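You operate a simulated robot arm through the tools that you are given. There is no shell and no other tool. Be economical: measure what you need, move in short steps, check, and stop when the job is done.

You run a simulated two-armed robot. Do the job below in one go: nothing can be reset, and whatever is moved stays where it is left.

TASK
Uncover the hairbrush, rake the fluff out, and cover it again.
Fine: hold the brush while its cover slides; the rake goes back where it was. Set down upright: orange brush rake. Where these are worked on the way, their far stop is far enough and under half their travel is too little: cover of the wooden hairbrush. What is to be rubbed or washed off counts as gone when no trace of it is left.

Only the result counts: the job must be done as asked and must still hold three seconds after the hand-in. Knocking over, shifting, dropping, spilling or breaking anything else fails it. A push-on lid holds only when it is set on centred and level and pressed home; a screw cap is set on level and turned clockwise until tight.

THE ROBOT
Two 6-joint arms with two-finger parallel grippers on one trunk, on a base that drives. Base frame: it is fixed to the floor where the robot stands at the start and does not move with it; the origin is under the middle of the robot, x ahead of it, y to its left, z up; the surface under the hand at the start is at about z = 80. Readings come in cm, degrees, newtons and seconds.
The left shoulder is at the start at [6, 18.7, 112.2], the right one opposite. With the tool pointing down near the work surface each hand reaches from about 22 to 62 cm from the robot's upright axis, wherever it stands, measured 20 degrees to its own side. Places, roughly: cover of the wooden hairbrush [50, 10, 80]; orange brush rake (6x3x7 cm) [60, 0, 80]. Payload 1.57 kg a hand.
The tool frame of a hand sits at the grasp point between the pads (the TCP): z along the fingers, y along the line on which they close. The tips reach 3 cm beyond it. The gripper opens to 11 cm. The fingers are 2.4 cm wide and 1.2 cm thick; the gripper's body (4.8 by 11.2 cm) begins 7.8 cm behind the TCP.
Orientation is that of the tool frame in the base frame, as [roll, pitch, yaw] about the fixed x, y, z axes, in that order (R = Rz(yaw) Ry(pitch) Rx(roll)). With the fingers straight down and closing along the base's y, the tool's x points along the base's -x, its y along +y and its z along -z.

THE INTERFACE
- The arms move only by the tool jog_arm. It takes "left_plan", "right_plan" or both (then of equal length, played together; a hand with none holds still); each is a list of rows, each an object of numbers (a shift or turn left out is 0, a gripper value left out holds the last): "rx", "ry", "rz": the turn, a rotation vector about the base's x, y, z in degrees; "tx", "ty", "tz": the shift along the base's x, y, z in cm; "gripper": the gripper command, from -1 (fully open) to 1 (shut), values between in proportion. In form: [{"rx": .., "ry": .., "rz": .., "tx": .., "ty": .., "tz": .., "gripper": ..}, ...]. A call has 1 to 8 rows; each row shifts and turns the commanded pose from where the row before left it. Each row takes 0.2 s and may step no farther than 5 cm and 8.6 degrees from the row before; otherwise, or with a gripper value out of range, the whole call is refused. A pose out of reach is approached as far as the arm can. The call stops where the force on the tool passes 40 N (or 10 N more than at its start, if that is more) or the arm is blocked; 0.2 s more then pass. Each finger travels about 15.3 cm/s and halts on what it meets, pressing with about 43 N; the grip force reading is that of the motor and also rises with nothing between the fingers. The clock runs only during rows and for 0.2 s after the last one: add rows that do not move to give the fingers time. It gives the time, the measured TCP pose, the force on the tool (base axes), the opening and the grip force at its end, in the units of the frame above (readings bear some noise), with the torque about the TCP (base axes, N m) and any sound that the robot's microphone picked up.
- Cameras (640 x 400 px; columns grow to the right, rows downward): "scene" is now at [0.84, 1.69, 167.35]; the picture's right is [0.29, -0.96, 0.00], its down [-0.75, -0.23, -0.62] and it looks along [0.59, 0.18, -0.79] (base axes); focal length 273 px, centre (320, 200). "left" rides on the left gripper at [7, -1.6, -14.1] in its tool frame; the picture's right is [0.23, 0.97, 0.00], its down [-0.86, 0.20, -0.48] and it looks along [-0.47, 0.11, 0.88] (tool axes); focal length 222 px, centre (320, 200). "right" rides on the right gripper at [7, 1.6, -14.1] in its tool frame; the picture's right is [-0.23, 0.97, 0.00], its down [-0.86, -0.20, -0.48] and it looks along [-0.47, -0.11, 0.88] (tool axes); focal length 222 px, centre (320, 200). There is no depth. A picture from a camera that has moved, and an enlarged one, comes with that camera's place and axes in the base frame and with its lens. The place of the scene camera against the robot may be out by one fixed shift of up to 2.5 cm in any direction.
- capture(camera): a new picture of that camera. The clock stands still meanwhile.
- slide_trunk(by): slides the trunk up (or, below 0, down) by that many cm; the arms and the scene camera ride with it, the base frame stays. It gives what a move gives, with no picture.
- roll_base(legs): drives the robot by 1 to 6 legs, each [ahead, left, turn to the left] in cm, cm and degrees, along the robot's own axes; the way and the turn of a leg run together, so that a leg with both is an arc; at most 150 cm and 180 degrees a leg. The arms and the cameras ride along, it lands a little off, and it stops where it bumps. It gives what a move gives.
- aim_head(pan, tilt): turns the head with the scene camera to pan (to the left, within 86 degrees either way) and tilt (down, from -29 to 69), counted from straight ahead of the robot. It gives what a move gives.
- inspect(camera, box): a new picture of the part [left, top, right, bottom] of that camera's present view, enlarged. The clock stands still meanwhile.
- sign_off(): hands the job in; it is judged then, once.

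Go step by step. Nothing tells you exact positions but the pictures and the camera data: compare them with the known pose of the tool, close in by small moves and look again before you grip or let go. The budget is 120 turns and 92 pictures, counting those below and the enlarged ones. Unless the task says otherwise, let go and move clear before handing in, and close with one line.

The tools are called after "Request:" as name(argument=value, ...) on one line, values as JSON. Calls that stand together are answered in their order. jog_arm: Moves the arms, as the interface text tells. Its arguments: {"type":"object","properties":{"left_plan":{"type":"array","items":{"type":"object","properties":{"rx":{"type":"number"},"ry":{"type":"number"},"rz":{"type":"number"},"tx":{"type":"number"},"ty":{"type":"number"},"tz":{"type":"number"},"gripper":{"type":"number"}}}},"right_plan":{"type":"array","items":{"type":"object","properties":{"rx":{"type":"number"},"ry":{"type":"number"},"rz":{"type":"number"},"tx":{"type":"number"},"ty":{"type":"number"},"tz":{"type":"number"},"gripper":{"type":"number"}}}}},"required":[]} The other tools are called the same way: slide_trunk (by) slides the trunk up or down; roll_base (legs) drives the base; aim_head (pan, tilt) turns the head that bears the scene camera; capture (camera) takes a picture; inspect (camera, box) takes an enlarged picture of a part of a camera's view; sign_off () hands the job in.

At the start:

```text
clock: 0.0
left_ee_pos: [35.62, 29.24, 110.84]
left_tcp_rot: [-179.9, 0.0, -179.9]
left_contact_force: [-0.4, -0.3, -0.3]
left_moment: [0.05, 0.01, -0.02]
left_width: 10.98
left_grasp_force: 0.1
right_ee_pos: [43.66, -13.66, 114.33]
right_tcp_rot: [-180.0, 0.0, -180.0]
right_contact_force: [-0.1, 0.2, 0.5]
right_moment: [0.02, 0.0, 0.01]
right_width: 10.96
right_grasp_force: 0.0
trunk travel left (down, up): [-75.0, 24.0]
robot x, y, heading: [-0.23, -0.0, 0.2]
head pan, tilt: [17.0, 51.9]
```

scene: 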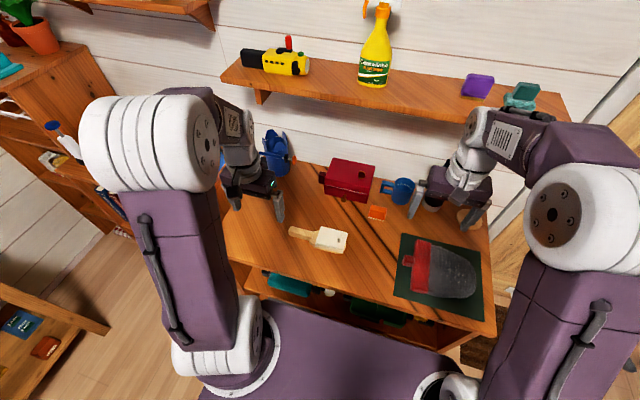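
right: 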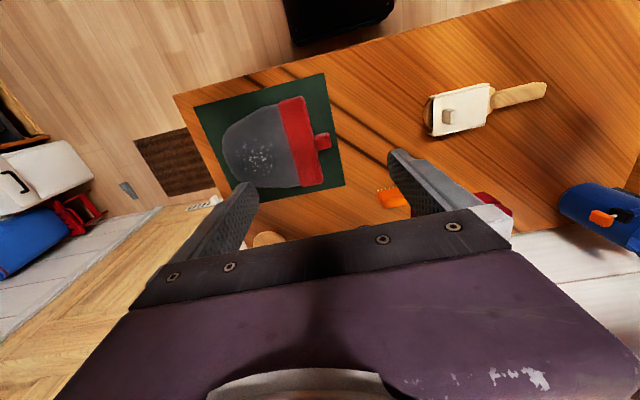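
left: 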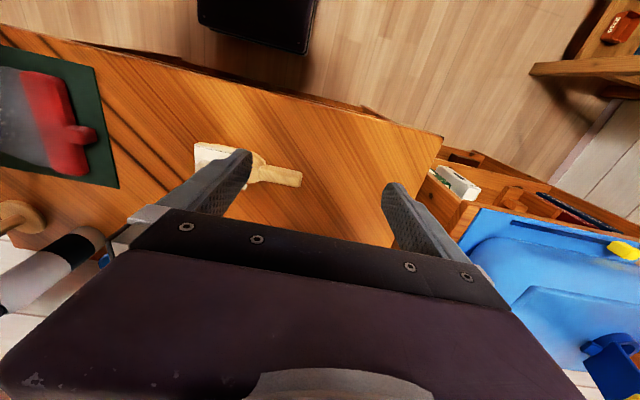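

The brush with its white cover lies near [50,10,80] with the handle pointing to +y, and the orange rake sits near [60,0,80]. I'll take enlarged views of both first.

Request:
inspect(camera="scene", box=[270, 190, 430, 290])

Request:
inspect(camera="right", box=[360, 60, 560, 220])

```text
4.00 times, centred on (350, 240) of scene
camera zoom: at [0.84, 1.69, 167.35], right [0.29, -0.96, 0.0], down [-0.75, -0.23, -0.62], along [0.59, 0.18, -0.79], focal length 1093 px, centre (200, 40)
```

zoom: 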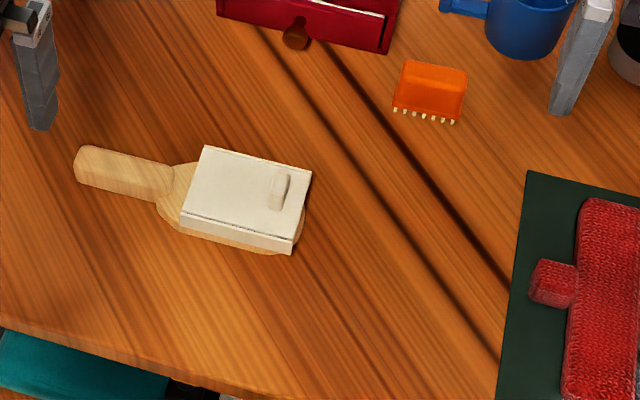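

```text
2.50 times, centred on (460, 140) of right
camera zoom: at [36.66, -12.0, 128.53], right [0.23, 0.97, 0.0], down [0.86, -0.2, 0.48], along [0.47, -0.11, -0.88], focal length 555 px, centre (-30, 350)
```

zoom: 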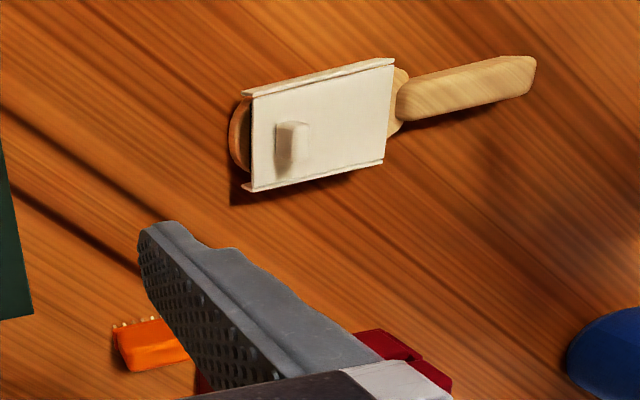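

Cover spans about x 44.6–51.9, y 7.6–17.8 with the knob near [48,10]; the handle runs y 19–29 at x≈48. I'll bring the left hand above the handle, turned so it closes along x.

Request:
jog_arm(left_plan=[{"rz": -8.2, "tx": 1.6, "ty": -0.5, "tz": -1}, {"rz": -8.2, "tx": 1.6, "ty": -0.5, "tz": -1}, {"rz": -8.2, "tx": 1.6, "ty": -0.5, "tz": -1}, {"rz": -8.2, "tx": 1.6, "ty": -0.5, "tz": -1}, {"rz": -8.2, "tx": 1.6, "ty": -0.5, "tz": -1}, {"rz": -8.2, "tx": 1.6, "ty": -0.5, "tz": -1}, {"rz": -8.2, "tx": 1.6, "ty": -0.4, "tz": -1}, {"rz": -8.2, "tx": 1.4, "ty": -0.3, "tz": -1}])

Request:
jog_arm(left_plan=[{"rz": -8.2, "tz": -2}, {"rz": -8.2, "tz": -2}, {"rz": -8, "tz": -2}, {}], right_plan=[{"tx": -1, "ty": 3, "tz": -3}, {"tx": 0, "ty": 3, "tz": -3}, {"tx": 0, "ty": 3, "tz": -3}, {"ty": 3, "tz": -3}])

Request:
capture(camera="left")

Request:
capture(camera="right")

```text
clock: 1.8
left_ee_pos: [48.44, 25.46, 102.65]
left_tcp_rot: [180.0, 0.0, 114.2]
left_contact_force: [0.7, -0.2, -0.5]
left_moment: [-0.01, 0.03, 0.04]
left_width: 10.99
left_grasp_force: 0.1
right_ee_pos: [43.79, -13.66, 114.31]
right_tcp_rot: [180.0, 0.0, -180.0]
right_contact_force: [0.9, 0.1, 0.2]
right_moment: [-0.03, -0.04, 0.03]
right_width: 11.0
right_grasp_force: 0.1
trunk travel left (down, up): [-75.0, 24.0]
robot x, y, heading: [-0.18, -0.25, 0.0]
head pan, tilt: [17.0, 51.9]
```

```text
clock: 2.8
left_ee_pos: [48.35, 25.48, 96.7]
left_tcp_rot: [-180.0, 0.1, 89.9]
left_contact_force: [1.2, -0.6, -0.2]
left_moment: [-0.01, -0.01, 0.0]
left_width: 11.0
left_grasp_force: 0.1
right_ee_pos: [42.71, -1.34, 102.26]
right_tcp_rot: [-179.9, 0.0, -180.0]
right_contact_force: [0.5, -0.1, 0.3]
right_moment: [-0.01, 0.01, 0.01]
right_width: 11.0
right_grasp_force: 0.0
trunk travel left (down, up): [-75.0, 24.0]
robot x, y, heading: [-0.24, 0.23, 0.1]
head pan, tilt: [17.0, 51.9]
```

```text
86 pictures are left
camera left: at [46.83, 32.48, 110.96], right [0.97, 0.23, 0.0], down [0.2, -0.85, 0.48], along [0.11, -0.47, -0.88], focal length 222 px, centre (320, 200)
```

left: 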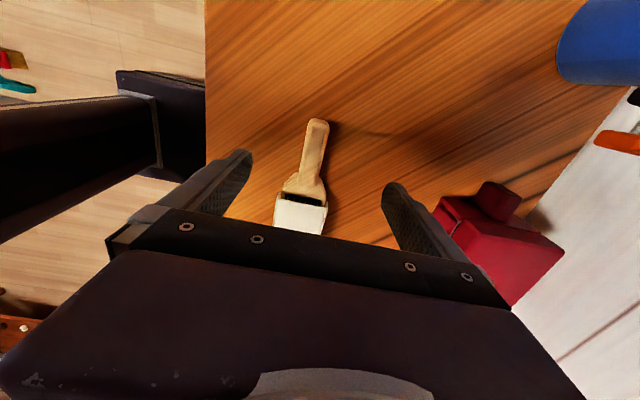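

```text
85 pictures are left
camera right: at [35.71, 0.34, 116.51], right [0.23, 0.97, 0.0], down [0.86, -0.2, 0.48], along [0.47, -0.11, -0.88], focal length 222 px, centre (320, 200)
```

right: 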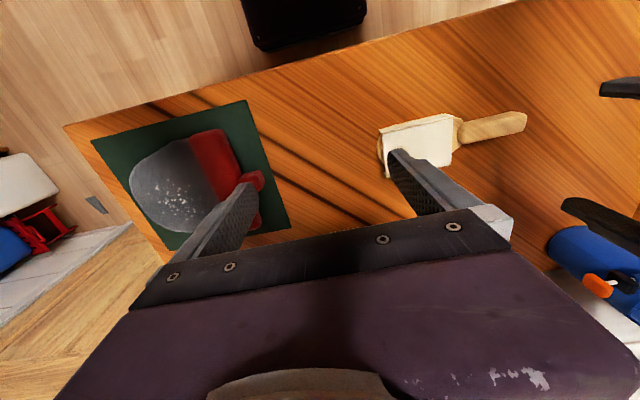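

Request:
inspect(camera="left", box=[250, 100, 370, 250])

Request:
inspect(camera="right", box=[370, 90, 540, 200])

```text
2.67 times, centred on (310, 175) of left
camera zoom: at [46.83, 32.48, 110.96], right [0.97, 0.23, 0.0], down [0.2, -0.85, 0.48], along [0.11, -0.47, -0.88], focal length 592 px, centre (347, 267)
```

zoom: 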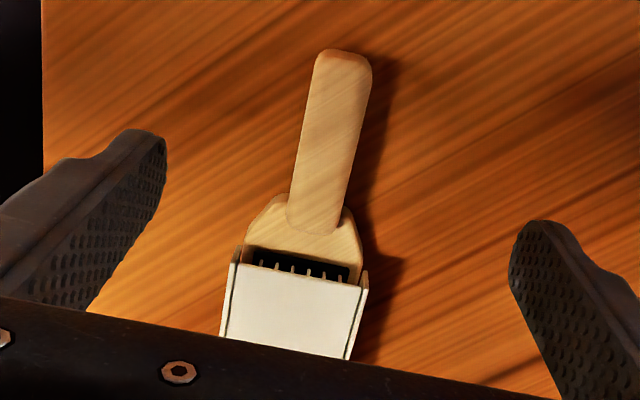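

```text
3.64 times, centred on (455, 145) of right
camera zoom: at [35.71, 0.34, 116.51], right [0.23, 0.97, 0.0], down [0.86, -0.2, 0.48], along [0.47, -0.11, -0.88], focal length 808 px, centre (-171, 400)
```

zoom: 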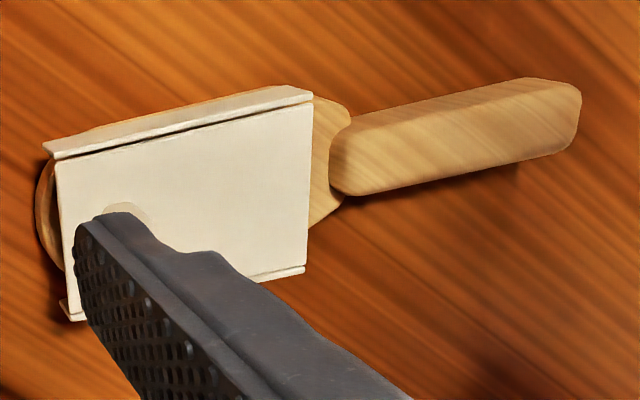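

The cover is a channel over upward bristles, and its far end by the head is where the knob sits; the handle root likely stops it going toward +y, so it should slide toward -y. I'll lower the left hand around the handle and grip it.

Request:
jog_arm(left_plan=[{"tx": -0.2, "ty": -0.2, "tz": -4}, {"tz": -4}, {"tz": -3}, {"tz": -1.7}, {}])

Request:
inspect(camera="left", box=[200, 50, 440, 230])

Request:
inspect(camera="right", box=[370, 50, 640, 240])

```text
clock: 4.0
left_ee_pos: [48.33, 25.3, 84.16]
left_tcp_rot: [180.0, 0.0, 89.9]
left_contact_force: [0.0, 0.3, 0.4]
left_moment: [-0.03, -0.03, 0.01]
left_width: 11.0
left_grasp_force: 0.0
right_ee_pos: [42.77, -1.4, 102.3]
right_tcp_rot: [180.0, 0.0, -179.9]
right_contact_force: [0.0, -0.2, -0.2]
right_moment: [0.02, 0.02, 0.01]
right_width: 10.98
right_grasp_force: 0.0
trunk travel left (down, up): [-75.0, 24.0]
robot x, y, heading: [-0.09, -0.07, 0.1]
head pan, tilt: [17.0, 51.9]
```

```text
2.22 times, centred on (320, 140) of left
camera zoom: at [46.7, 32.16, 98.34], right [0.97, 0.23, 0.0], down [0.2, -0.86, 0.48], along [0.11, -0.47, -0.88], focal length 494 px, centre (320, 333)
```

zoom: 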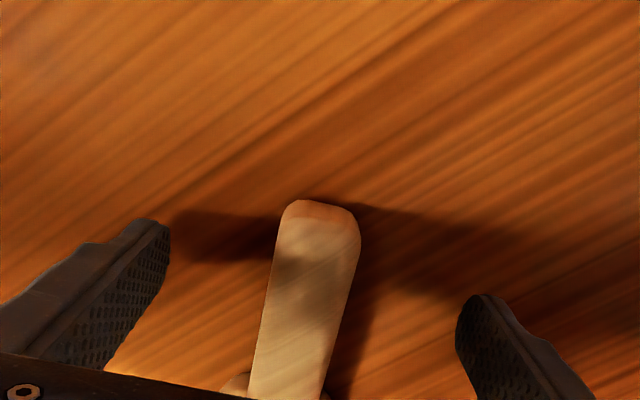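

```text
2.11 times, centred on (505, 145) of right
camera zoom: at [35.67, 0.2, 116.57], right [0.23, 0.97, 0.0], down [0.86, -0.2, 0.48], along [0.47, -0.11, -0.88], focal length 468 px, centre (-70, 316)
```

zoom: 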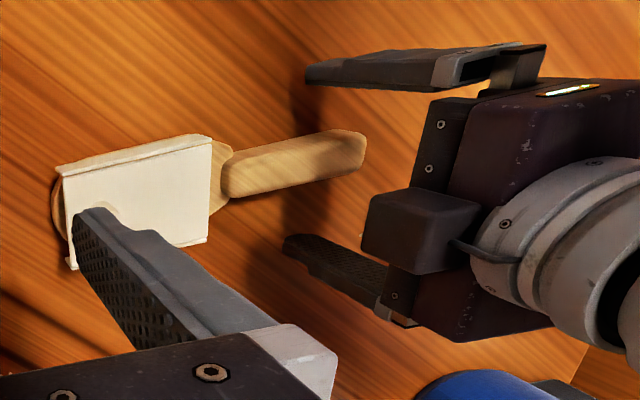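

Fingers straddle the handle. I'll lower slightly more and grip.

Request:
jog_arm(left_plan=[{"tx": -0.25, "tz": -0.4}, {"tz": -0.3}, {"gripper": 0.3}, {"gripper": 0.6}, {"gripper": 1}, {}], right_plan=[{"tx": 1, "ty": 3}, {"tx": 1, "ty": 3}, {"tx": 1, "ty": 2}, {"tx": 1, "ty": 2}, {"tx": 1, "ty": 1.5}, {}])

Request:
capture(camera="right")

```text
clock: 5.4
left_ee_pos: [47.91, 25.24, 83.48]
left_tcp_rot: [180.0, -0.2, 90.0]
left_contact_force: [-0.3, -0.6, 0.8]
left_moment: [-0.15, 0.01, 0.05]
left_width: 2.72
left_grasp_force: 38.0
right_ee_pos: [47.72, 9.94, 102.19]
right_tcp_rot: [180.0, 0.0, -180.0]
right_contact_force: [0.0, 0.1, 0.2]
right_moment: [-0.02, -0.03, 0.02]
right_width: 11.0
right_grasp_force: 0.1
trunk travel left (down, up): [-75.0, 24.0]
robot x, y, heading: [0.17, 0.04, 0.1]
head pan, tilt: [17.0, 51.9]
```

```text
80 pictures are left
camera right: at [40.75, 11.58, 116.43], right [0.23, 0.97, 0.0], down [0.86, -0.2, 0.48], along [0.47, -0.11, -0.88], focal length 222 px, centre (320, 200)
```

right: 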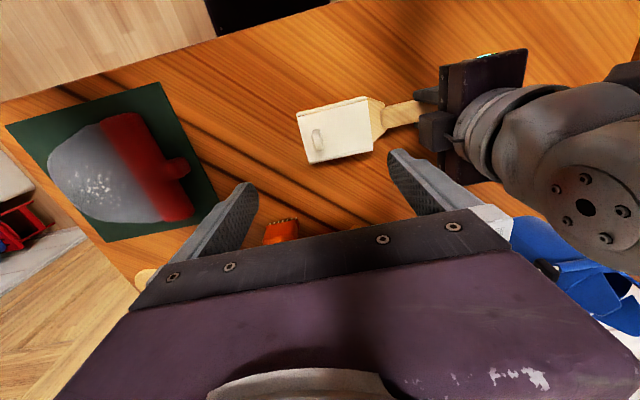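

Request:
inspect(camera="right", box=[280, 80, 440, 180])

```text
4.00 times, centred on (360, 130) of right
camera zoom: at [40.75, 11.58, 116.43], right [0.23, 0.97, 0.0], down [0.86, -0.2, 0.48], along [0.47, -0.11, -0.88], focal length 888 px, centre (160, 480)
```

zoom: 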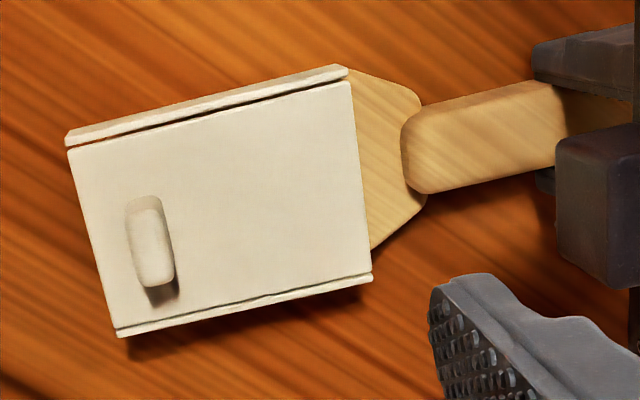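

Knob top centre is about [48.4, 9.5, 85.2], cover top at z≈83.5. I'll bring the right fingers (closing along y) around the knob, just above the cover.

Request:
jog_arm(right_plan=[{"tx": 0.6, "ty": -0.4, "tz": -4, "gripper": 0}, {"tz": -4, "gripper": 0.3}, {"tz": -4}, {"tz": -2}, {"tz": -0.9}, {}])

Request:
inspect(camera="right", box=[240, 80, 440, 220])

Request:
inspect(camera="scene", box=[270, 180, 400, 270])

```text
clock: 6.8
left_ee_pos: [48.03, 25.28, 83.48]
left_tcp_rot: [-179.9, 0.0, 90.1]
left_contact_force: [-0.1, -0.1, 0.7]
left_moment: [0.02, -0.02, 0.0]
left_width: 2.72
left_grasp_force: 37.4
right_ee_pos: [48.38, 9.4, 87.43]
right_tcp_rot: [179.9, 0.0, -180.0]
right_contact_force: [-0.2, -0.7, 0.7]
right_moment: [0.02, -0.02, 0.01]
right_width: 3.84
right_grasp_force: 0.1
trunk travel left (down, up): [-75.0, 24.0]
robot x, y, heading: [-0.17, -0.34, 0.3]
head pan, tilt: [17.0, 51.9]
```

```text
2.86 times, centred on (340, 150) of right
camera zoom: at [41.32, 11.08, 101.72], right [0.23, 0.97, 0.0], down [0.86, -0.2, 0.48], along [0.47, -0.11, -0.88], focal length 635 px, centre (263, 343)
```

zoom: 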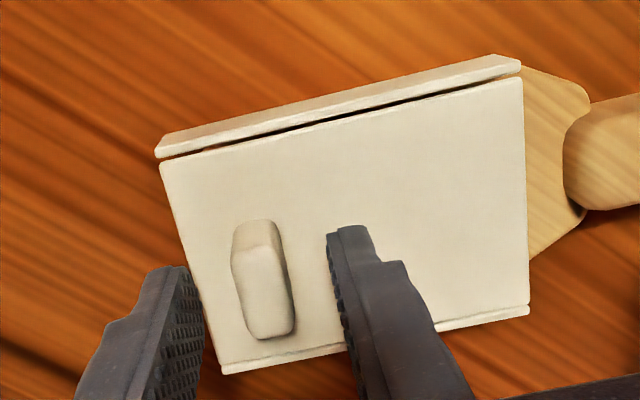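

```text
4.44 times, centred on (335, 225) of scene
camera zoom: at [0.86, 1.7, 167.35], right [0.29, -0.96, 0.0], down [-0.75, -0.23, -0.62], along [0.59, 0.18, -0.79], focal length 1215 px, centre (253, 89)
```

zoom: 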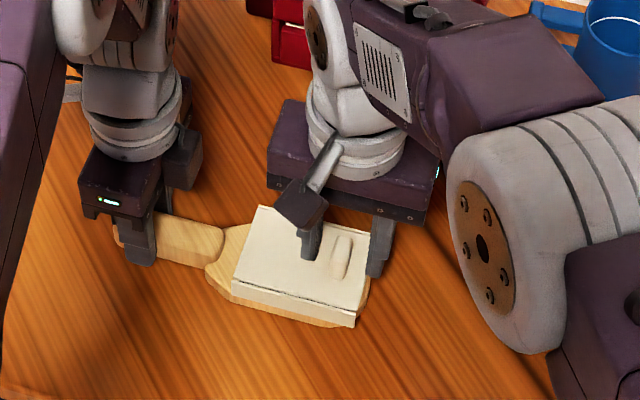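

Well centred on the knob. I'll lower a touch and grip it, then test with a short slide toward -y.

Request:
jog_arm(right_plan=[{"tz": -0.45}, {"gripper": 0.7}, {"gripper": 1}, {}, {}])

Request:
jog_arm(right_plan=[{"ty": -0.4}, {"ty": -0.4}, {"ty": -0.4}, {}])

Request:
capture(camera="right")

```text
clock: 8.0
left_ee_pos: [47.78, 25.13, 83.45]
left_tcp_rot: [180.0, 0.0, 90.0]
left_contact_force: [0.7, 1.8, -7.4]
left_moment: [0.72, -0.09, 0.11]
left_width: 2.72
left_grasp_force: 37.5
right_ee_pos: [48.3, 9.54, 87.12]
right_tcp_rot: [180.0, 0.2, -179.8]
right_contact_force: [3.4, -0.9, 27.1]
right_moment: [0.14, -0.08, 0.12]
right_width: 1.17
right_grasp_force: 29.3
trunk travel left (down, up): [-75.0, 24.0]
robot x, y, heading: [0.1, 0.17, 0.2]
head pan, tilt: [17.0, 51.9]
```

```text
clock: 9.0
left_ee_pos: [47.86, 25.18, 83.55]
left_tcp_rot: [179.9, 0.0, 90.0]
left_contact_force: [-1.1, 0.7, -0.9]
left_moment: [-0.14, -0.15, -0.08]
left_width: 2.7
left_grasp_force: 38.1
right_ee_pos: [48.39, 8.3, 87.16]
right_tcp_rot: [179.9, 0.3, 180.0]
right_contact_force: [12.2, 0.4, 29.5]
right_moment: [0.22, -0.38, -0.1]
right_width: 1.18
right_grasp_force: 29.3
trunk travel left (down, up): [-75.0, 24.0]
robot x, y, heading: [0.26, 0.03, -0.4]
head pan, tilt: [17.0, 51.9]
```

```text
76 pictures are left
camera right: at [41.22, 9.92, 101.36], right [0.23, 0.97, 0.0], down [0.85, -0.2, 0.48], along [0.47, -0.11, -0.88], focal length 222 px, centre (320, 200)
```

right: 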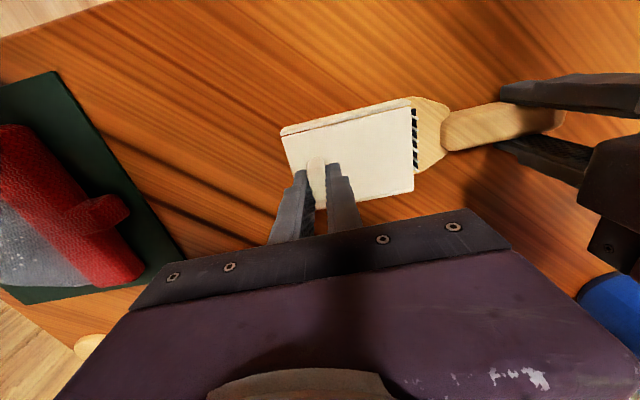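

The cover slides toward -y and the bristles are appearing. I'll ease the downward press, follow the slight angle, and keep sliding.

Request:
jog_arm(right_plan=[{"ty": -0.5, "tz": 0.15, "tx": 0.1}, {"ty": -0.6, "tx": 0.03, "tz": 0.05}, {"ty": -0.6, "tx": 0.03}, {"ty": -0.6, "tx": 0.03}, {"ty": -0.6, "tx": 0.03}, {}])

Request:
jog_arm(right_plan=[{"ty": -0.6, "tx": 0.03}, {"ty": -0.6, "tx": 0.03}, {"ty": -0.6, "tx": 0.03}, {"ty": -0.6, "tx": 0.03}, {}])

Request:
capture(camera="right")

```text
clock: 10.4
left_ee_pos: [47.81, 25.22, 83.55]
left_tcp_rot: [179.9, 0.2, 90.0]
left_contact_force: [0.1, -0.2, 0.3]
left_moment: [-0.12, 0.09, 0.02]
left_width: 2.73
left_grasp_force: 38.0
right_ee_pos: [48.32, 5.26, 87.12]
right_tcp_rot: [-179.9, -0.1, -180.0]
right_contact_force: [-3.3, -0.6, 4.7]
right_moment: [0.19, 0.13, 0.1]
right_width: 1.18
right_grasp_force: 29.1
trunk travel left (down, up): [-75.0, 24.0]
robot x, y, heading: [-0.09, 0.12, 0.1]
head pan, tilt: [17.0, 51.9]
```

```text
clock: 11.6
left_ee_pos: [47.89, 25.24, 83.56]
left_tcp_rot: [179.9, 0.0, 89.9]
left_contact_force: [5.1, -0.7, 0.9]
left_moment: [-0.27, -0.11, 0.71]
left_width: 2.72
left_grasp_force: 37.8
right_ee_pos: [48.5, 2.91, 87.22]
right_tcp_rot: [180.0, 0.0, 180.0]
right_contact_force: [-5.9, 0.1, 1.3]
right_moment: [0.12, 0.36, 0.29]
right_width: 1.19
right_grasp_force: 29.3
trunk travel left (down, up): [-75.0, 24.0]
robot x, y, heading: [0.01, 0.12, 0.3]
head pan, tilt: [17.0, 51.9]
```

```text
75 pictures are left
camera right: at [41.6, 4.57, 101.4], right [0.23, 0.97, 0.0], down [0.86, -0.2, 0.48], along [0.47, -0.11, -0.88], focal length 222 px, centre (320, 200)
```

right: 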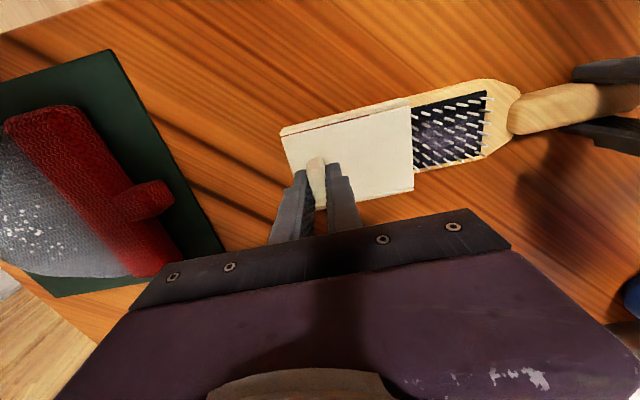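

Most bristles now show, with fluff between them; no stop felt yet. I continue in small steps, watching the y force.

Request:
jog_arm(right_plan=[{"ty": -0.4, "tx": -0.1}, {"ty": -0.4}, {"ty": -0.4}, {"ty": -0.4}, {}])

Request:
jog_arm(right_plan=[{"ty": -0.3}, {"ty": -0.3}, {"ty": -0.3}, {}])

Request:
capture(camera="right")

```text
clock: 12.8
left_ee_pos: [47.96, 25.15, 83.54]
left_tcp_rot: [-180.0, 0.0, 90.0]
left_contact_force: [-0.3, -0.9, 3.6]
left_moment: [-0.47, 0.01, 0.01]
left_width: 2.7
left_grasp_force: 37.9
right_ee_pos: [48.57, 1.17, 87.36]
right_tcp_rot: [-180.0, 0.0, -179.9]
right_contact_force: [-0.2, 0.0, -2.0]
right_moment: [-0.05, -0.05, 0.04]
right_width: 1.18
right_grasp_force: 29.2
trunk travel left (down, up): [-75.0, 24.0]
robot x, y, heading: [0.36, 0.11, -0.0]
head pan, tilt: [17.0, 51.9]
```

```text
clock: 13.8
left_ee_pos: [47.87, 25.15, 83.45]
left_tcp_rot: [-180.0, 0.0, 90.0]
left_contact_force: [1.5, -0.6, -1.8]
left_moment: [0.89, -0.05, 0.28]
left_width: 2.74
left_grasp_force: 37.8
right_ee_pos: [48.56, 0.3, 87.12]
right_tcp_rot: [-180.0, 0.0, -180.0]
right_contact_force: [-2.1, 0.6, 6.4]
right_moment: [0.11, 0.14, 0.18]
right_width: 1.14
right_grasp_force: 29.5
trunk travel left (down, up): [-75.0, 24.0]
robot x, y, heading: [0.09, -0.02, -0.0]
head pan, tilt: [17.0, 51.9]
```

```text
74 pictures are left
camera right: at [41.47, 2.02, 101.39], right [0.23, 0.97, 0.0], down [0.85, -0.2, 0.48], along [0.47, -0.11, -0.88], focal length 222 px, centre (320, 200)
```

right: 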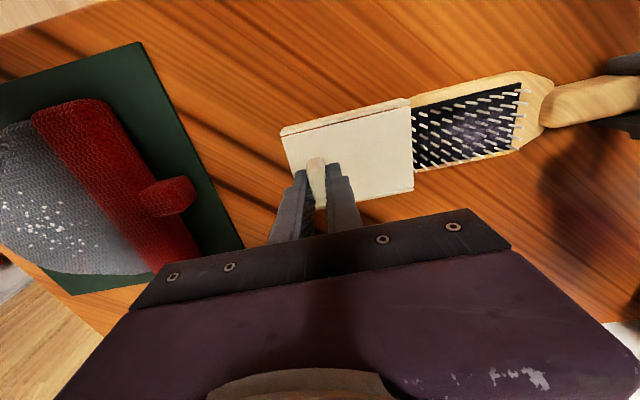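

Request:
jog_arm(right_plan=[{"ty": -0.3}, {"ty": -0.3}, {}])

Request:
jog_arm(right_plan=[{"ty": -0.25}, {"ty": -0.25}, {}])

Request:
inspect(camera="right", box=[260, 50, 580, 230])

```text
clock: 14.6
left_ee_pos: [47.97, 25.21, 83.41]
left_tcp_rot: [179.9, 0.0, 90.0]
left_contact_force: [0.3, -1.4, 1.4]
left_moment: [-0.36, 0.04, 0.12]
left_width: 2.7
left_grasp_force: 37.1
right_ee_pos: [48.53, -0.24, 87.17]
right_tcp_rot: [-180.0, 0.0, -179.9]
right_contact_force: [-1.0, 0.2, 1.1]
right_moment: [0.11, -0.04, 0.04]
right_width: 1.18
right_grasp_force: 29.0
trunk travel left (down, up): [-75.0, 24.0]
robot x, y, heading: [0.02, -0.2, -0.4]
head pan, tilt: [17.0, 51.9]
```

```text
clock: 15.4
left_ee_pos: [47.94, 25.18, 83.49]
left_tcp_rot: [-179.9, 0.0, 90.0]
left_contact_force: [1.9, -8.7, 2.2]
left_moment: [-0.21, 0.0, 0.19]
left_width: 2.72
left_grasp_force: 38.2
right_ee_pos: [48.54, -0.63, 87.22]
right_tcp_rot: [-180.0, 0.2, -180.0]
right_contact_force: [-0.7, 10.9, 1.1]
right_moment: [0.21, 0.06, 0.12]
right_width: 1.17
right_grasp_force: 29.7
trunk travel left (down, up): [-75.0, 24.0]
robot x, y, heading: [0.26, -0.14, 0.1]
head pan, tilt: [17.0, 51.9]
```

```text
2.00 times, centred on (420, 140) of right
camera zoom: at [41.47, 0.96, 101.39], right [0.23, 0.97, 0.0], down [0.85, -0.2, 0.48], along [0.47, -0.11, -0.88], focal length 444 px, centre (120, 320)
```

zoom: 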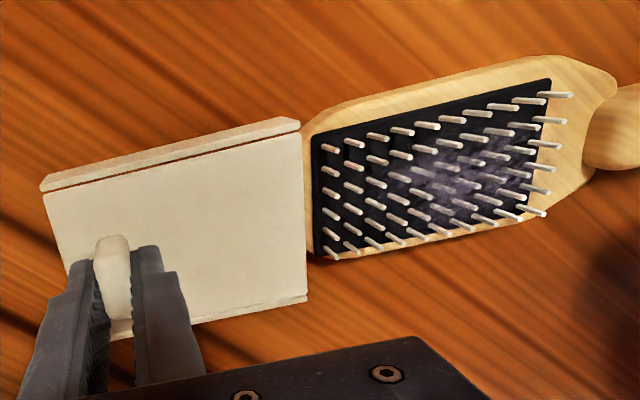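

The cover is at its far stop. The fluff lies among bristles around y 12–17. I'll release the knob, rise, and look at the rake.

Request:
jog_arm(right_plan=[{"ty": 0.15}, {"gripper": 0.7}, {"gripper": 0.4}, {"tz": 3}, {"tz": 4}, {"tz": 4, "tx": 1}, {}])

Request:
capture(camera="right")

Request:
inspect(camera="scene", box=[260, 170, 420, 270])

```text
clock: 17.0
left_ee_pos: [47.94, 25.32, 83.56]
left_tcp_rot: [-180.0, 0.0, 90.0]
left_contact_force: [0.2, 1.9, 1.1]
left_moment: [-0.29, -0.04, 0.06]
left_width: 2.7
left_grasp_force: 37.7
right_ee_pos: [49.29, -0.64, 97.64]
right_tcp_rot: [-180.0, 0.0, 180.0]
right_contact_force: [0.2, -0.7, -0.1]
right_moment: [-0.02, 0.0, 0.01]
right_width: 3.29
right_grasp_force: 0.1
trunk travel left (down, up): [-75.0, 24.0]
robot x, y, heading: [0.13, -0.23, -0.2]
head pan, tilt: [17.0, 51.9]
```

```text
72 pictures are left
camera right: at [42.24, 1.11, 111.85], right [0.23, 0.97, 0.0], down [0.86, -0.2, 0.48], along [0.47, -0.11, -0.88], focal length 222 px, centre (320, 200)
```

right: 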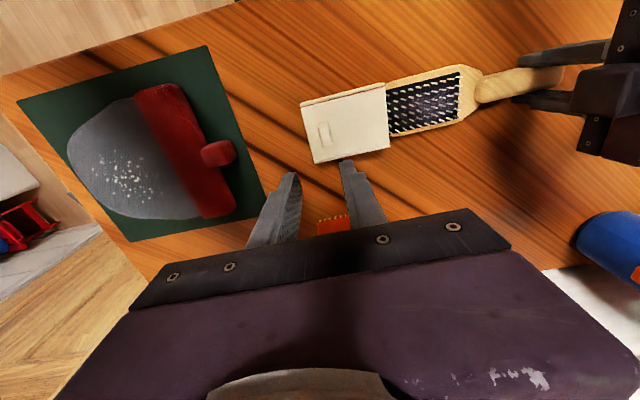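

```text
4.00 times, centred on (340, 220) of scene
camera zoom: at [0.84, 1.71, 167.35], right [0.29, -0.96, 0.0], down [-0.75, -0.23, -0.62], along [0.59, 0.18, -0.79], focal length 1093 px, centre (240, 120)
```

zoom: 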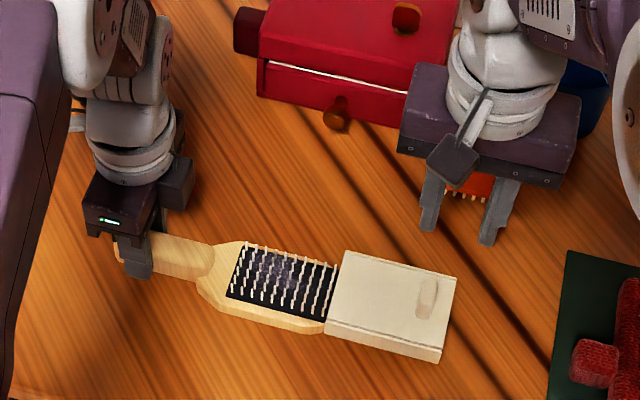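

I'll pull the right hand back and up a bit to get an unobstructed view of the rake.

Request:
jog_arm(right_plan=[{"tx": -3, "tz": 4, "gripper": -1}, {"tx": -3, "tz": 3}, {"tx": -3, "tz": 0}, {"ty": 1}])

Request:
capture(camera="right")

Request:
inspect(camera="scene", box=[330, 180, 430, 250])

```text
clock: 18.0
left_ee_pos: [47.97, 25.15, 83.47]
left_tcp_rot: [-179.9, 0.0, 90.0]
left_contact_force: [-1.2, 0.6, 0.2]
left_moment: [0.16, -0.01, -0.02]
left_width: 2.73
left_grasp_force: 38.1
right_ee_pos: [40.55, 0.47, 105.24]
right_tcp_rot: [179.9, -0.1, 179.9]
right_contact_force: [0.8, 0.6, 0.4]
right_moment: [-0.01, 0.02, -0.02]
right_width: 10.99
right_grasp_force: 0.0
trunk travel left (down, up): [-75.0, 24.0]
robot x, y, heading: [-0.06, -0.55, 0.2]
head pan, tilt: [17.0, 51.9]
```

```text
70 pictures are left
camera right: at [33.52, 2.18, 119.39], right [0.23, 0.97, 0.0], down [0.86, -0.2, 0.48], along [0.47, -0.11, -0.88], focal length 222 px, centre (320, 200)
```

right: 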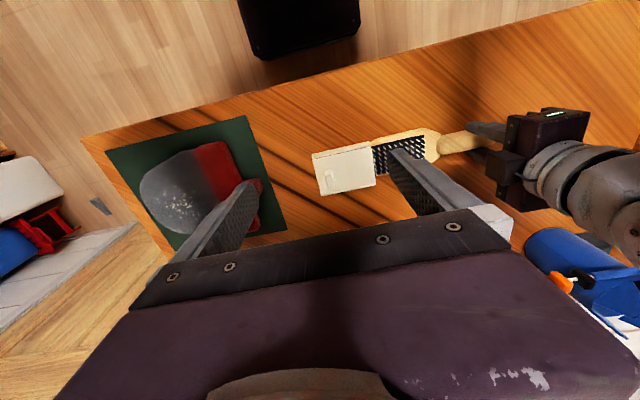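

```text
5.71 times, centred on (380, 215) of scene
camera zoom: at [0.88, 1.74, 167.36], right [0.29, -0.96, 0.0], down [-0.75, -0.23, -0.62], along [0.59, 0.18, -0.79], focal length 1562 px, centre (-23, 114)
```

zoom: 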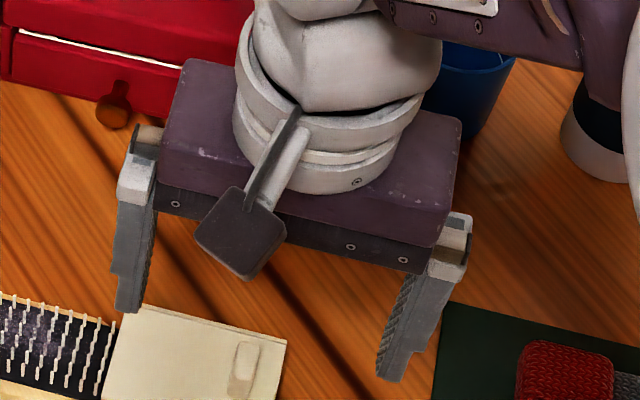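

Request:
jog_arm(right_plan=[{"tx": 4.5}, {"tx": 4.5}, {"tx": 4.5, "ty": -1}, {"tx": 1.5, "ty": -1}, {}])

Request:
inspect(camera="right", box=[240, 80, 440, 220])

```text
clock: 19.2
left_ee_pos: [47.91, 25.23, 83.39]
left_tcp_rot: [180.0, -0.1, 90.0]
left_contact_force: [-0.3, -0.4, -0.1]
left_moment: [0.08, 0.0, 0.02]
left_width: 2.71
left_grasp_force: 37.8
right_ee_pos: [55.45, -1.17, 105.29]
right_tcp_rot: [180.0, -0.2, 180.0]
right_contact_force: [-0.1, -0.2, -0.2]
right_moment: [0.01, 0.01, -0.01]
right_width: 11.0
right_grasp_force: 0.0
trunk travel left (down, up): [-75.0, 24.0]
robot x, y, heading: [-0.21, 0.41, -0.2]
head pan, tilt: [17.0, 51.9]
```

```text
2.86 times, centred on (340, 150) of right
camera zoom: at [48.53, 0.37, 119.48], right [0.23, 0.97, 0.0], down [0.86, -0.2, 0.48], along [0.47, -0.11, -0.88], focal length 635 px, centre (263, 343)
```

zoom: 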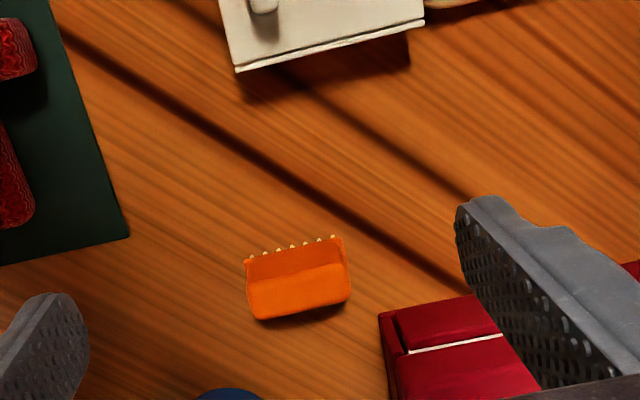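

The rake stands teeth-down at about [63.2, -1, 80–87], its 6 cm row along y. I'll turn the right hand 90° so it closes along x (camera on the -y side), and move over it to test reach.

Request:
jog_arm(right_plan=[{"rz": 8.5}, {"rz": 8.5}, {"rz": 8.5}, {"rz": 8.5}, {"rz": 8.5}, {"rz": 8.5}, {"rz": 8.5}, {"rz": 8.5}])

Request:
jog_arm(right_plan=[{"rz": 8.5, "tx": 2, "tz": -3}, {"rz": 8.5, "tx": 2, "tz": -3}, {"rz": 5, "tx": 2, "tz": -3}, {"tx": 1.7}, {}, {}])

Request:
capture(camera="right")

Request:
capture(camera="scene")

```text
clock: 21.0
left_ee_pos: [48.0, 25.22, 83.47]
left_tcp_rot: [179.9, -0.1, 90.1]
left_contact_force: [-0.2, -0.2, -0.2]
left_moment: [0.05, 0.01, -0.01]
left_width: 2.72
left_grasp_force: 37.2
right_ee_pos: [55.46, -1.41, 105.18]
right_tcp_rot: [180.0, 0.0, -111.8]
right_contact_force: [-1.2, -0.2, 0.3]
right_moment: [0.01, 0.01, 0.0]
right_width: 11.01
right_grasp_force: 0.1
trunk travel left (down, up): [-75.0, 24.0]
robot x, y, heading: [0.18, 0.34, -0.2]
head pan, tilt: [17.0, 51.9]
```

```text
clock: 22.4
left_ee_pos: [47.98, 25.26, 83.53]
left_tcp_rot: [-180.0, -0.1, 90.0]
left_contact_force: [-0.8, -0.5, -0.2]
left_moment: [0.08, 0.05, 0.04]
left_width: 2.71
left_grasp_force: 38.1
right_ee_pos: [57.54, -2.37, 96.29]
right_tcp_rot: [-180.0, 0.1, -90.0]
right_contact_force: [0.6, -0.4, 0.5]
right_moment: [0.0, -0.03, 0.05]
right_width: 10.99
right_grasp_force: 0.1
right hand out of reach, approached as far as the arm can: row 1, 2, 3, 4
trunk travel left (down, up): [-75.0, 24.0]
robot x, y, heading: [0.31, -0.24, -0.0]
head pan, tilt: [17.0, 51.9]
```

```text
67 pictures are left
camera right: at [55.88, -9.38, 110.47], right [-0.97, 0.23, 0.0], down [0.2, 0.86, 0.48], along [0.11, 0.47, -0.88], focal length 222 px, centre (320, 200)
```

right: 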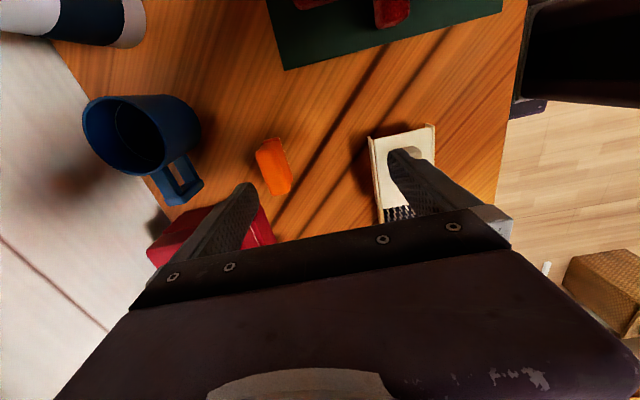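

```text
66 pictures are left
camera scene: at [0.86, 1.68, 167.35], right [0.29, -0.96, 0.0], down [-0.75, -0.23, -0.62], along [0.59, 0.18, -0.79], focal length 273 px, centre (320, 200)
```

scene: 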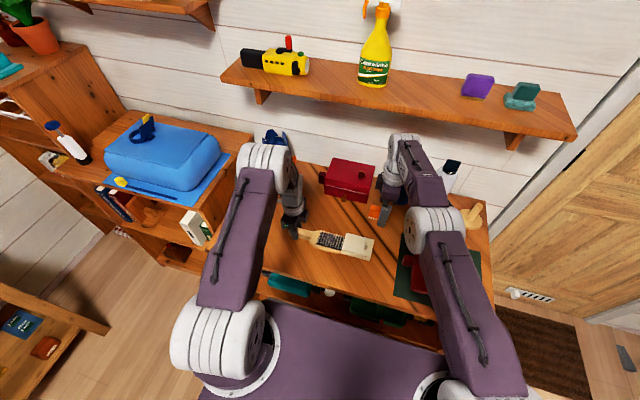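

The rake is about 5 cm beyond the right hand's reach, so the base must come closer. I'll look down at the gap between base and table.

Request:
aim_head(pan=0, tilt=69)

Request:
capture(camera="scene")

```text
clock: 23.2
left_ee_pos: [47.98, 25.16, 83.51]
left_tcp_rot: [179.9, 0.0, 90.1]
left_contact_force: [0.7, 0.2, 0.6]
left_moment: [0.04, -0.02, -0.05]
left_width: 2.72
left_grasp_force: 38.3
right_ee_pos: [57.59, -2.45, 96.19]
right_tcp_rot: [-180.0, 0.0, -90.0]
right_contact_force: [0.1, 0.4, 1.4]
right_moment: [-0.01, 0.02, 0.02]
right_width: 11.0
right_grasp_force: 0.1
trunk travel left (down, up): [-75.0, 24.0]
robot x, y, heading: [-0.28, -0.05, -0.1]
head pan, tilt: [0.0, 68.8]
```

```text
65 pictures are left
camera scene: at [-0.73, -0.5, 165.42], right [0.0, -1.0, 0.0], down [-0.93, 0.0, -0.36], along [0.36, 0.0, -0.93], focal length 273 px, centre (320, 200)
```

scene: 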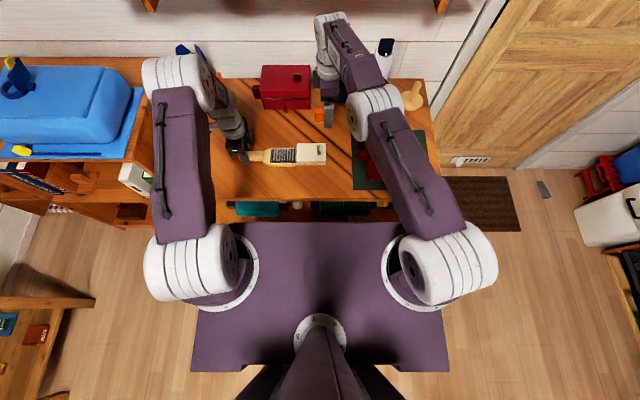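

There's ample gap between platform and table edge (~34 vs ≤27). I'll release the brush, raise the left hand, pull the right hand back, and drive 8 cm ahead.

Request:
jog_arm(left_plan=[{"gripper": 0.5}, {"gripper": 0}, {"tz": 4}, {"tz": 4}, {"tz": 4}, {"tx": -3}, {"tx": -3}, {}], right_plan=[{"tx": -4}, {"tx": -4}, {"tx": -4}, {"tz": 2}, {"tz": 2}, {}, {}, {}])

Request:
roll_base(legs=[[8, 0, 0]])

Request:
capture(camera="scene")

```text
clock: 25.0
left_ee_pos: [41.66, 25.04, 95.32]
left_tcp_rot: [180.0, 0.0, 89.9]
left_contact_force: [0.9, -0.2, 0.7]
left_moment: [-0.01, 0.02, -0.04]
left_width: 5.48
left_grasp_force: 0.1
right_ee_pos: [45.4, -2.61, 100.23]
right_tcp_rot: [179.9, -0.1, -90.1]
right_contact_force: [-0.1, 0.0, 0.4]
right_moment: [-0.01, 0.0, 0.01]
right_width: 11.0
right_grasp_force: 0.0
trunk travel left (down, up): [-75.0, 24.0]
robot x, y, heading: [0.13, -0.35, 0.2]
head pan, tilt: [0.0, 68.8]
```

```text
clock: 26.1
left_ee_pos: [49.46, 24.98, 95.32]
left_tcp_rot: [180.0, 0.1, 89.9]
left_contact_force: [0.1, -0.1, 0.2]
left_moment: [0.01, -0.03, 0.04]
left_width: 5.48
left_grasp_force: 0.0
right_ee_pos: [52.96, -2.72, 100.42]
right_tcp_rot: [-179.9, 0.0, -90.1]
right_contact_force: [0.3, -0.9, -0.4]
right_moment: [0.01, 0.0, -0.01]
right_width: 11.02
right_grasp_force: 0.0
trunk travel left (down, up): [-75.0, 24.0]
robot x, y, heading: [8.0, 0.09, 0.1]
head pan, tilt: [0.0, 68.8]
```

```text
64 pictures are left
camera scene: at [6.77, -0.51, 165.41], right [0.0, -1.0, 0.0], down [-0.93, 0.0, -0.36], along [0.36, 0.0, -0.93], focal length 273 px, centre (320, 200)
```

scene: 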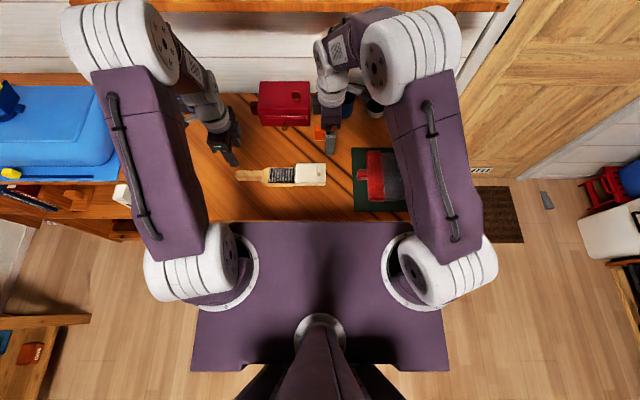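

Driven cleanly. Now regrip the handle with the left hand and bring the right hand above the rake.

Request:
jog_arm(left_plan=[{"tx": -1.5, "ty": 0.2}, {"tz": -4}, {"tz": -4}, {"tz": -2.5}, {"tz": -1.4}, {"gripper": 0.5}, {"gripper": 1}, {}], right_plan=[{"tx": 2.5}, {"tx": 2.5}, {"tx": 2.5}, {"tx": 2.5}, {"ty": 1.7}, {"tz": -2}, {"gripper": 0}, {}])

Request:
capture(camera="right")

Request:
capture(camera="left")

```text
clock: 27.9
left_ee_pos: [47.56, 25.06, 83.69]
left_tcp_rot: [179.7, 0.0, 90.0]
left_contact_force: [0.8, -2.0, 3.9]
left_moment: [-0.02, 0.06, 0.04]
left_width: 2.73
left_grasp_force: 38.1
right_ee_pos: [62.75, -0.9, 98.51]
right_tcp_rot: [-179.8, 0.0, -90.0]
right_contact_force: [-0.6, 0.3, 0.1]
right_moment: [0.03, 0.0, 0.05]
right_width: 5.47
right_grasp_force: 0.1
trunk travel left (down, up): [-75.0, 24.0]
robot x, y, heading: [7.5, 0.1, 0.2]
head pan, tilt: [0.0, 68.8]
```

```text
63 pictures are left
camera right: at [61.0, -7.83, 112.73], right [-0.97, 0.23, -0.01], down [0.2, 0.85, 0.48], along [0.11, 0.47, -0.88], focal length 222 px, centre (320, 200)
```

right: 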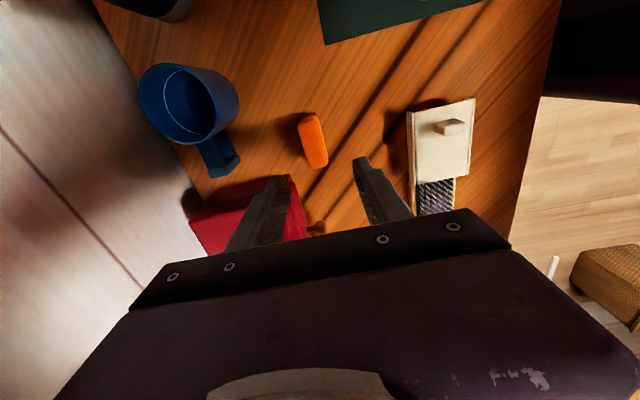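

```text
62 pictures are left
camera left: at [45.88, 32.05, 97.8], right [0.97, 0.23, 0.01], down [0.2, -0.86, 0.48], along [0.11, -0.47, -0.88], focal length 222 px, centre (320, 200)
```

left: 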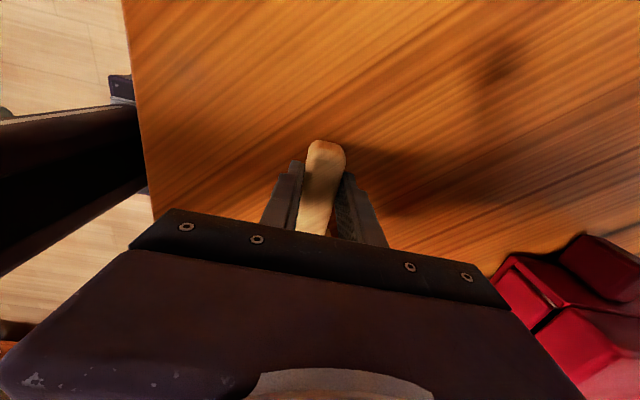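

Request:
inspect(camera="right", box=[260, 90, 380, 190])

```text
4.00 times, centred on (320, 140) of right
camera zoom: at [61.0, -7.83, 112.73], right [-0.97, 0.23, -0.01], down [0.2, 0.85, 0.48], along [0.11, 0.47, -0.88], focal length 888 px, centre (320, 440)
```

zoom: 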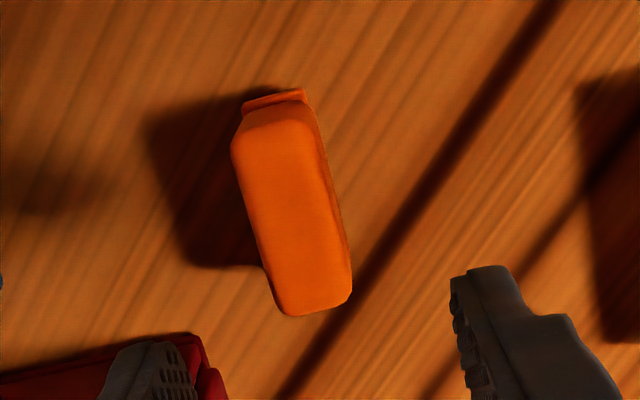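

Rake top centre ≈ [63.25, -1.45, 87], long axis along y. Lowering over it.

Request:
jog_arm(right_plan=[{"tx": 0.5, "ty": -0.55}, {"tz": -4}, {"tz": -4}, {}])

Request:
inspect(camera="right", box=[220, 70, 420, 230])

```text
clock: 28.9
left_ee_pos: [48.01, 25.02, 83.59]
left_tcp_rot: [179.7, 0.0, 89.9]
left_contact_force: [2.0, -0.1, 31.6]
left_moment: [-0.23, 0.33, 0.03]
left_width: 2.74
left_grasp_force: 38.2
right_ee_pos: [63.62, -1.43, 90.12]
right_tcp_rot: [-179.8, 0.0, -90.1]
right_contact_force: [0.4, 0.6, 0.1]
right_moment: [0.0, -0.01, -0.01]
right_width: 5.49
right_grasp_force: 0.1
trunk travel left (down, up): [-75.0, 24.0]
robot x, y, heading: [7.67, -0.18, -0.1]
head pan, tilt: [0.0, 68.8]
```

```text
2.50 times, centred on (320, 150) of right
camera zoom: at [61.88, -8.39, 104.32], right [-0.97, 0.23, 0.0], down [0.2, 0.85, 0.48], along [0.11, 0.47, -0.88], focal length 555 px, centre (320, 325)
```

zoom: 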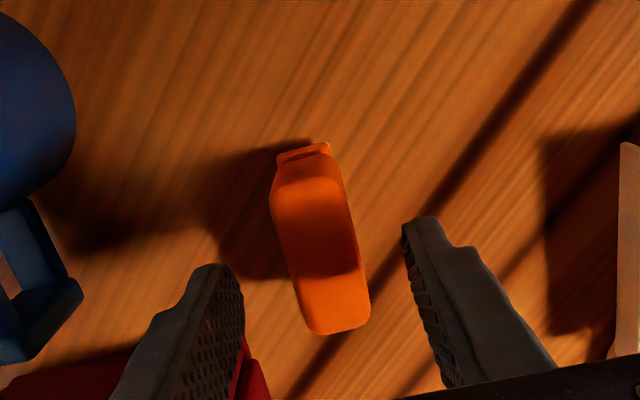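

Request:
jog_arm(left_plan=[{"tz": 0.15}, {}, {}, {}, {}, {}], right_plan=[{"tx": -0.2, "ty": -0.1, "tz": -2.3}, {"tz": -2.3}, {"gripper": 0.5}, {"gripper": 1}, {}, {}])

Request:
inspect(camera="right", box=[220, 70, 420, 230])

```text
clock: 30.2
left_ee_pos: [48.02, 25.06, 83.61]
left_tcp_rot: [-179.9, -0.1, 89.9]
left_contact_force: [1.8, -2.6, 12.4]
left_moment: [0.18, -0.07, 0.01]
left_width: 2.72
left_grasp_force: 37.9
right_ee_pos: [63.21, -1.55, 85.73]
right_tcp_rot: [-180.0, 0.1, -90.1]
right_contact_force: [-1.1, 0.6, 0.5]
right_moment: [0.0, -0.04, 0.04]
right_width: 2.49
right_grasp_force: 36.2
trunk travel left (down, up): [-75.0, 24.0]
robot x, y, heading: [7.89, -0.16, -0.1]
head pan, tilt: [0.0, 68.8]
```

```text
2.50 times, centred on (320, 150) of right
camera zoom: at [61.62, -8.53, 99.91], right [-0.97, 0.23, 0.0], down [0.2, 0.85, 0.48], along [0.11, 0.47, -0.88], focal length 555 px, centre (320, 325)
```

zoom: 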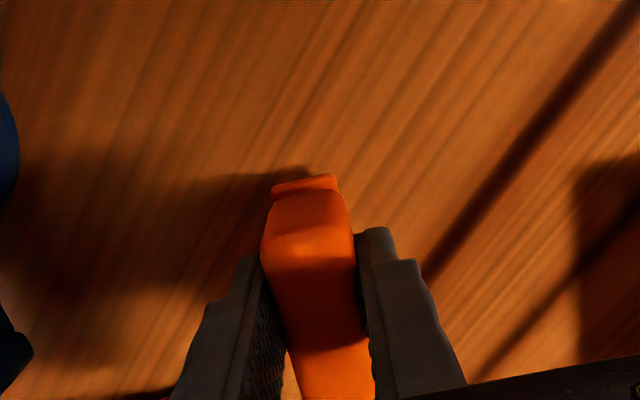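

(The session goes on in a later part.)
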